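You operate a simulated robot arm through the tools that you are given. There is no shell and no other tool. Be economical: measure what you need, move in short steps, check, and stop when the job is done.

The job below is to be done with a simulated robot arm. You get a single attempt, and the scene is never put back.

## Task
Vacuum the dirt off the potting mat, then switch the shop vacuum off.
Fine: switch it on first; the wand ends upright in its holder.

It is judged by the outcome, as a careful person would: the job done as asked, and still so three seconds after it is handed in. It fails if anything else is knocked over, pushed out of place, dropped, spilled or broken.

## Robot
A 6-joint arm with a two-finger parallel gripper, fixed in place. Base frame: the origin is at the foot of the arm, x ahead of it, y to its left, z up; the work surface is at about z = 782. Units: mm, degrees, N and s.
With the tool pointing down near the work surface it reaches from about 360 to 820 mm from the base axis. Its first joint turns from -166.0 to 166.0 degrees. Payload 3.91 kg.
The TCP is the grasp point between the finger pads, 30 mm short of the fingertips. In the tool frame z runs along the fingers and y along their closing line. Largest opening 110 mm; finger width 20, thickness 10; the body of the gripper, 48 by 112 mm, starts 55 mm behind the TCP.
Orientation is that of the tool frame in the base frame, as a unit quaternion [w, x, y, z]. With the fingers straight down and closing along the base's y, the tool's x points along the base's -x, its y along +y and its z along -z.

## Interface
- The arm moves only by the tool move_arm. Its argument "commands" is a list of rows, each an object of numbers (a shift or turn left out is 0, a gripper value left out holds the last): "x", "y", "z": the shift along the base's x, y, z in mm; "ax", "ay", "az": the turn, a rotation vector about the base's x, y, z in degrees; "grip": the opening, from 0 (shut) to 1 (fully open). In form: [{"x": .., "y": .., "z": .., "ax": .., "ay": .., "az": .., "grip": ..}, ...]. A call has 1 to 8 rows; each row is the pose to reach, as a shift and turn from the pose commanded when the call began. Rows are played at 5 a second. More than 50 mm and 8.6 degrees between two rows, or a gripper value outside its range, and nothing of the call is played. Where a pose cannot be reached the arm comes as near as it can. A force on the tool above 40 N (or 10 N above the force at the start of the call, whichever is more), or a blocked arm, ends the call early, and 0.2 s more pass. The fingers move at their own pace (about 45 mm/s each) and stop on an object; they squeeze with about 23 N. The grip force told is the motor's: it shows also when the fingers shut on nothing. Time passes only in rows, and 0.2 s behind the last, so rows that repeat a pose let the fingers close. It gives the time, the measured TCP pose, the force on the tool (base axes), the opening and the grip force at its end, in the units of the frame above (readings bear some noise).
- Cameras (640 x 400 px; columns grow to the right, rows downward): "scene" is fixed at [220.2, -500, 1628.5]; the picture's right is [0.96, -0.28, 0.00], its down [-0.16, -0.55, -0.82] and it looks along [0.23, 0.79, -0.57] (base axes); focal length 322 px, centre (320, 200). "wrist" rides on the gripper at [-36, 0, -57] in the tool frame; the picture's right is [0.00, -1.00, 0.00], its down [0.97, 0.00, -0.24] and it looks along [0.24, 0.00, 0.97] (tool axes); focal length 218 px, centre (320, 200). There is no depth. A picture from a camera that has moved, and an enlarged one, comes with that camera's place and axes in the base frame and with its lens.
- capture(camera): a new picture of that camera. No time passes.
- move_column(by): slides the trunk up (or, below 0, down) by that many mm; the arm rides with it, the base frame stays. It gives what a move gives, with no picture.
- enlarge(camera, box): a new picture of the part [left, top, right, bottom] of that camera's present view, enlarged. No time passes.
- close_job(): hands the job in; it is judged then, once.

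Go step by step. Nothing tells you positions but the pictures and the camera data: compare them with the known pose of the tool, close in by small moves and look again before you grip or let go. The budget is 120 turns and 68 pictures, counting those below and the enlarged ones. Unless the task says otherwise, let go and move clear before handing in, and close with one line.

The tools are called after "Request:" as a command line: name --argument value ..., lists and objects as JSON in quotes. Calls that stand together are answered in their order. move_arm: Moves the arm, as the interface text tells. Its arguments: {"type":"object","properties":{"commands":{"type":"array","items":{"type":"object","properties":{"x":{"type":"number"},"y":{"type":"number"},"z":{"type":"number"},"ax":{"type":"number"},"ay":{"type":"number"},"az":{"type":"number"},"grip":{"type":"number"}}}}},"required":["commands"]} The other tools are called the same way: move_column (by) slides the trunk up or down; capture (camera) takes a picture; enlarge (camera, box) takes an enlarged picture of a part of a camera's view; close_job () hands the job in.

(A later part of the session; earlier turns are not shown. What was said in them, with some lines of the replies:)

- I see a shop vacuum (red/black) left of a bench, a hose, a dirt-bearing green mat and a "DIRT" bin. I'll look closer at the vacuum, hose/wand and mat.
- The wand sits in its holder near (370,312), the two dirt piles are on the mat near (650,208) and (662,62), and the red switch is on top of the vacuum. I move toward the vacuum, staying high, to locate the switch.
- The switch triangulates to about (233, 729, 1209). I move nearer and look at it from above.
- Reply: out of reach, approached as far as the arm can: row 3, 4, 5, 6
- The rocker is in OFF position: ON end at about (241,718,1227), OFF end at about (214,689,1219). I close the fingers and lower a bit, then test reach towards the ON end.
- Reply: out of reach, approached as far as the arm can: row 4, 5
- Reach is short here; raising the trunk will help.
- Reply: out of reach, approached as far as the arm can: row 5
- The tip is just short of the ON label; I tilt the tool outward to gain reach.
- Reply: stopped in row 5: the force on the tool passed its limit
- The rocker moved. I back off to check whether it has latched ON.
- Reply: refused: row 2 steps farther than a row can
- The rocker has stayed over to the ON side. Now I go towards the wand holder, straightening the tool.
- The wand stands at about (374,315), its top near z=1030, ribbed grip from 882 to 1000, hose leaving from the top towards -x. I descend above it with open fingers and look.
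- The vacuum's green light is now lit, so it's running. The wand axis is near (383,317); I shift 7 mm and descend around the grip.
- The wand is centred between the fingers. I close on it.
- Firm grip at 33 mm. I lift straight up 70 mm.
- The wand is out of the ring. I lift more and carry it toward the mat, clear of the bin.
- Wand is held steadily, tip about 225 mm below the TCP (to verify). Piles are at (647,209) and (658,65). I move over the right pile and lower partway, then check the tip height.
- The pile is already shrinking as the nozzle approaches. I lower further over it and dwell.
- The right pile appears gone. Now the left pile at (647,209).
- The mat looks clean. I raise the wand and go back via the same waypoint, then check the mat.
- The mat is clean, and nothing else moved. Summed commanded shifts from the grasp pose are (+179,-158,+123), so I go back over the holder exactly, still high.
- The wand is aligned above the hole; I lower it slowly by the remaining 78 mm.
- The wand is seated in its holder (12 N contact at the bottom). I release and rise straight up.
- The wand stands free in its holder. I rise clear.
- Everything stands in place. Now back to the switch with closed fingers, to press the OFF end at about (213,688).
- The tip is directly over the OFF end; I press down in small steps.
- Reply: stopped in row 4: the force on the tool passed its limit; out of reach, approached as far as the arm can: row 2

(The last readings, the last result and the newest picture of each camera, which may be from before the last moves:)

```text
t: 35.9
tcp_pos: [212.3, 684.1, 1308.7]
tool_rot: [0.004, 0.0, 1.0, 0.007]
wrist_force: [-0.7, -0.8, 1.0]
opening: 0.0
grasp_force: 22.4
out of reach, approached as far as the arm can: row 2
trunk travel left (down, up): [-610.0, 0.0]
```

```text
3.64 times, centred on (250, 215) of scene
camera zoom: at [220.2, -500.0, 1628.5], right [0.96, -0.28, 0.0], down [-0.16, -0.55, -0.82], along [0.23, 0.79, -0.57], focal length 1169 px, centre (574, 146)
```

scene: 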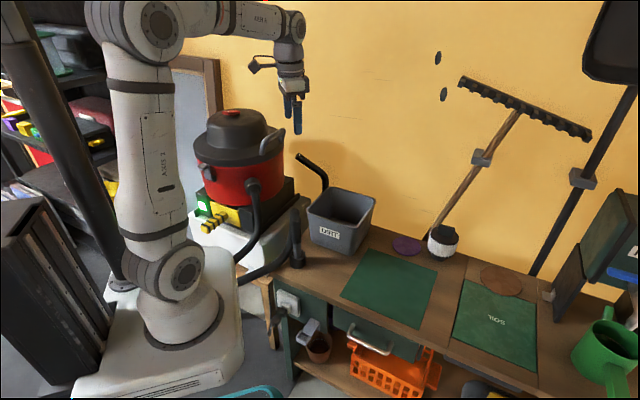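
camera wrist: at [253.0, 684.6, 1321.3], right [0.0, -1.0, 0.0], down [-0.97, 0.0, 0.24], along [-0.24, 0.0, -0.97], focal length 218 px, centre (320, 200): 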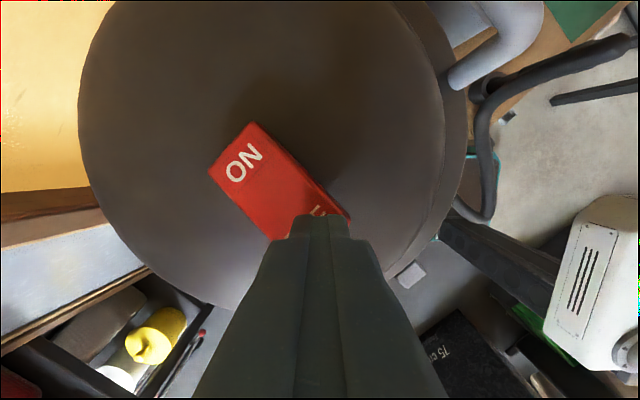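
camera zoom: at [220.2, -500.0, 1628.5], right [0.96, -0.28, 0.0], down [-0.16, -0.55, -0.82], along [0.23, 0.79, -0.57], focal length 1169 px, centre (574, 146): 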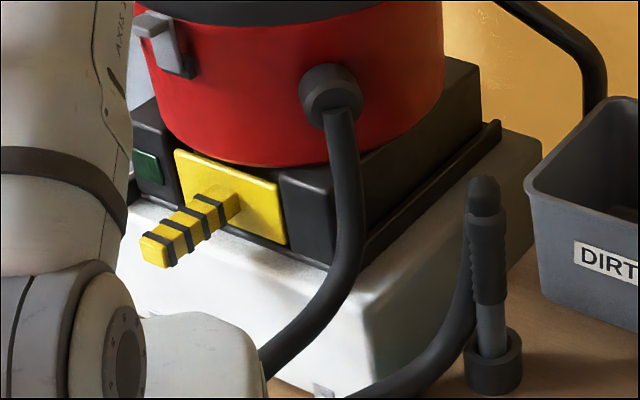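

The rocker is back on OFF, the green light is out, and the wand stands in its holder. I move the arm clear and take one last look.

Request:
move_arm --commands '[{"x": 10, "y": -40}, {"x": 25, "y": -80, "z": 15}, {"x": 45, "y": -120, "z": 30}, {"x": 65, "y": -160, "z": 50}, {"x": 85, "y": -200, "z": 60}, {"x": 105, "y": -240, "z": 60}]'

Request:
capture --camera "wrist"

Request:
enlarge --camera "scene" --box '[270, 200, 470, 340]'

```text
t: 37.3
tcp_pos: [320.0, 439.7, 1369.3]
tool_rot: [0.004, 0.001, 1.0, 0.008]
wrist_force: [-0.3, -0.4, 0.6]
opening: 0.1
grasp_force: 22.7
trunk travel left (down, up): [-610.0, 0.0]
```

```text
24 pictures are left
camera wrist: at [355.7, 438.2, 1426.5], right [0.0, -1.0, -0.02], down [-0.97, 0.0, 0.23], along [-0.23, 0.02, -0.97], focal length 218 px, centre (320, 200)
```

wrist: 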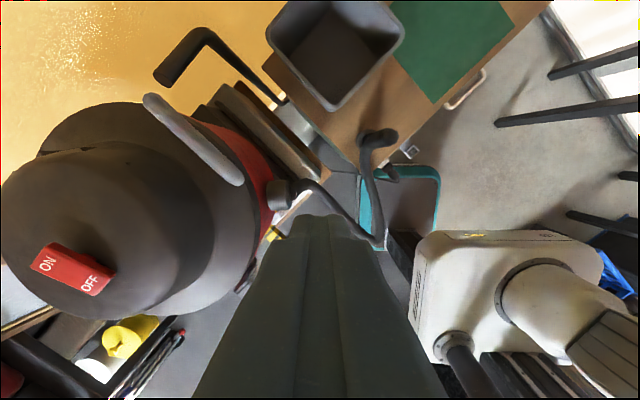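

```text
2.86 times, centred on (370, 270) of scene
camera zoom: at [220.2, -500.0, 1628.5], right [0.96, -0.28, 0.0], down [-0.16, -0.55, -0.82], along [0.23, 0.79, -0.57], focal length 919 px, centre (177, 0)
```

zoom: 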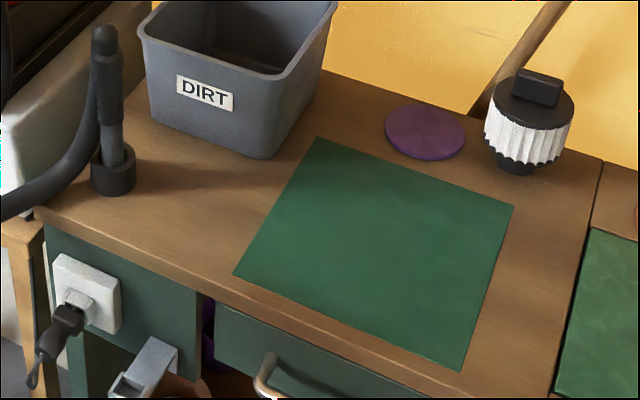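

The mat is clean, the wand is upright in its holder, the vacuum is off and nothing else has moved, so I hand in.

Request:
close_job

```text
The job is handed in.
```

The potting mat is vacuumed clean, the shop vacuum was switched on first and is now off, and the wand stands upright in its holder. In the final pictures nothing else looked moved.
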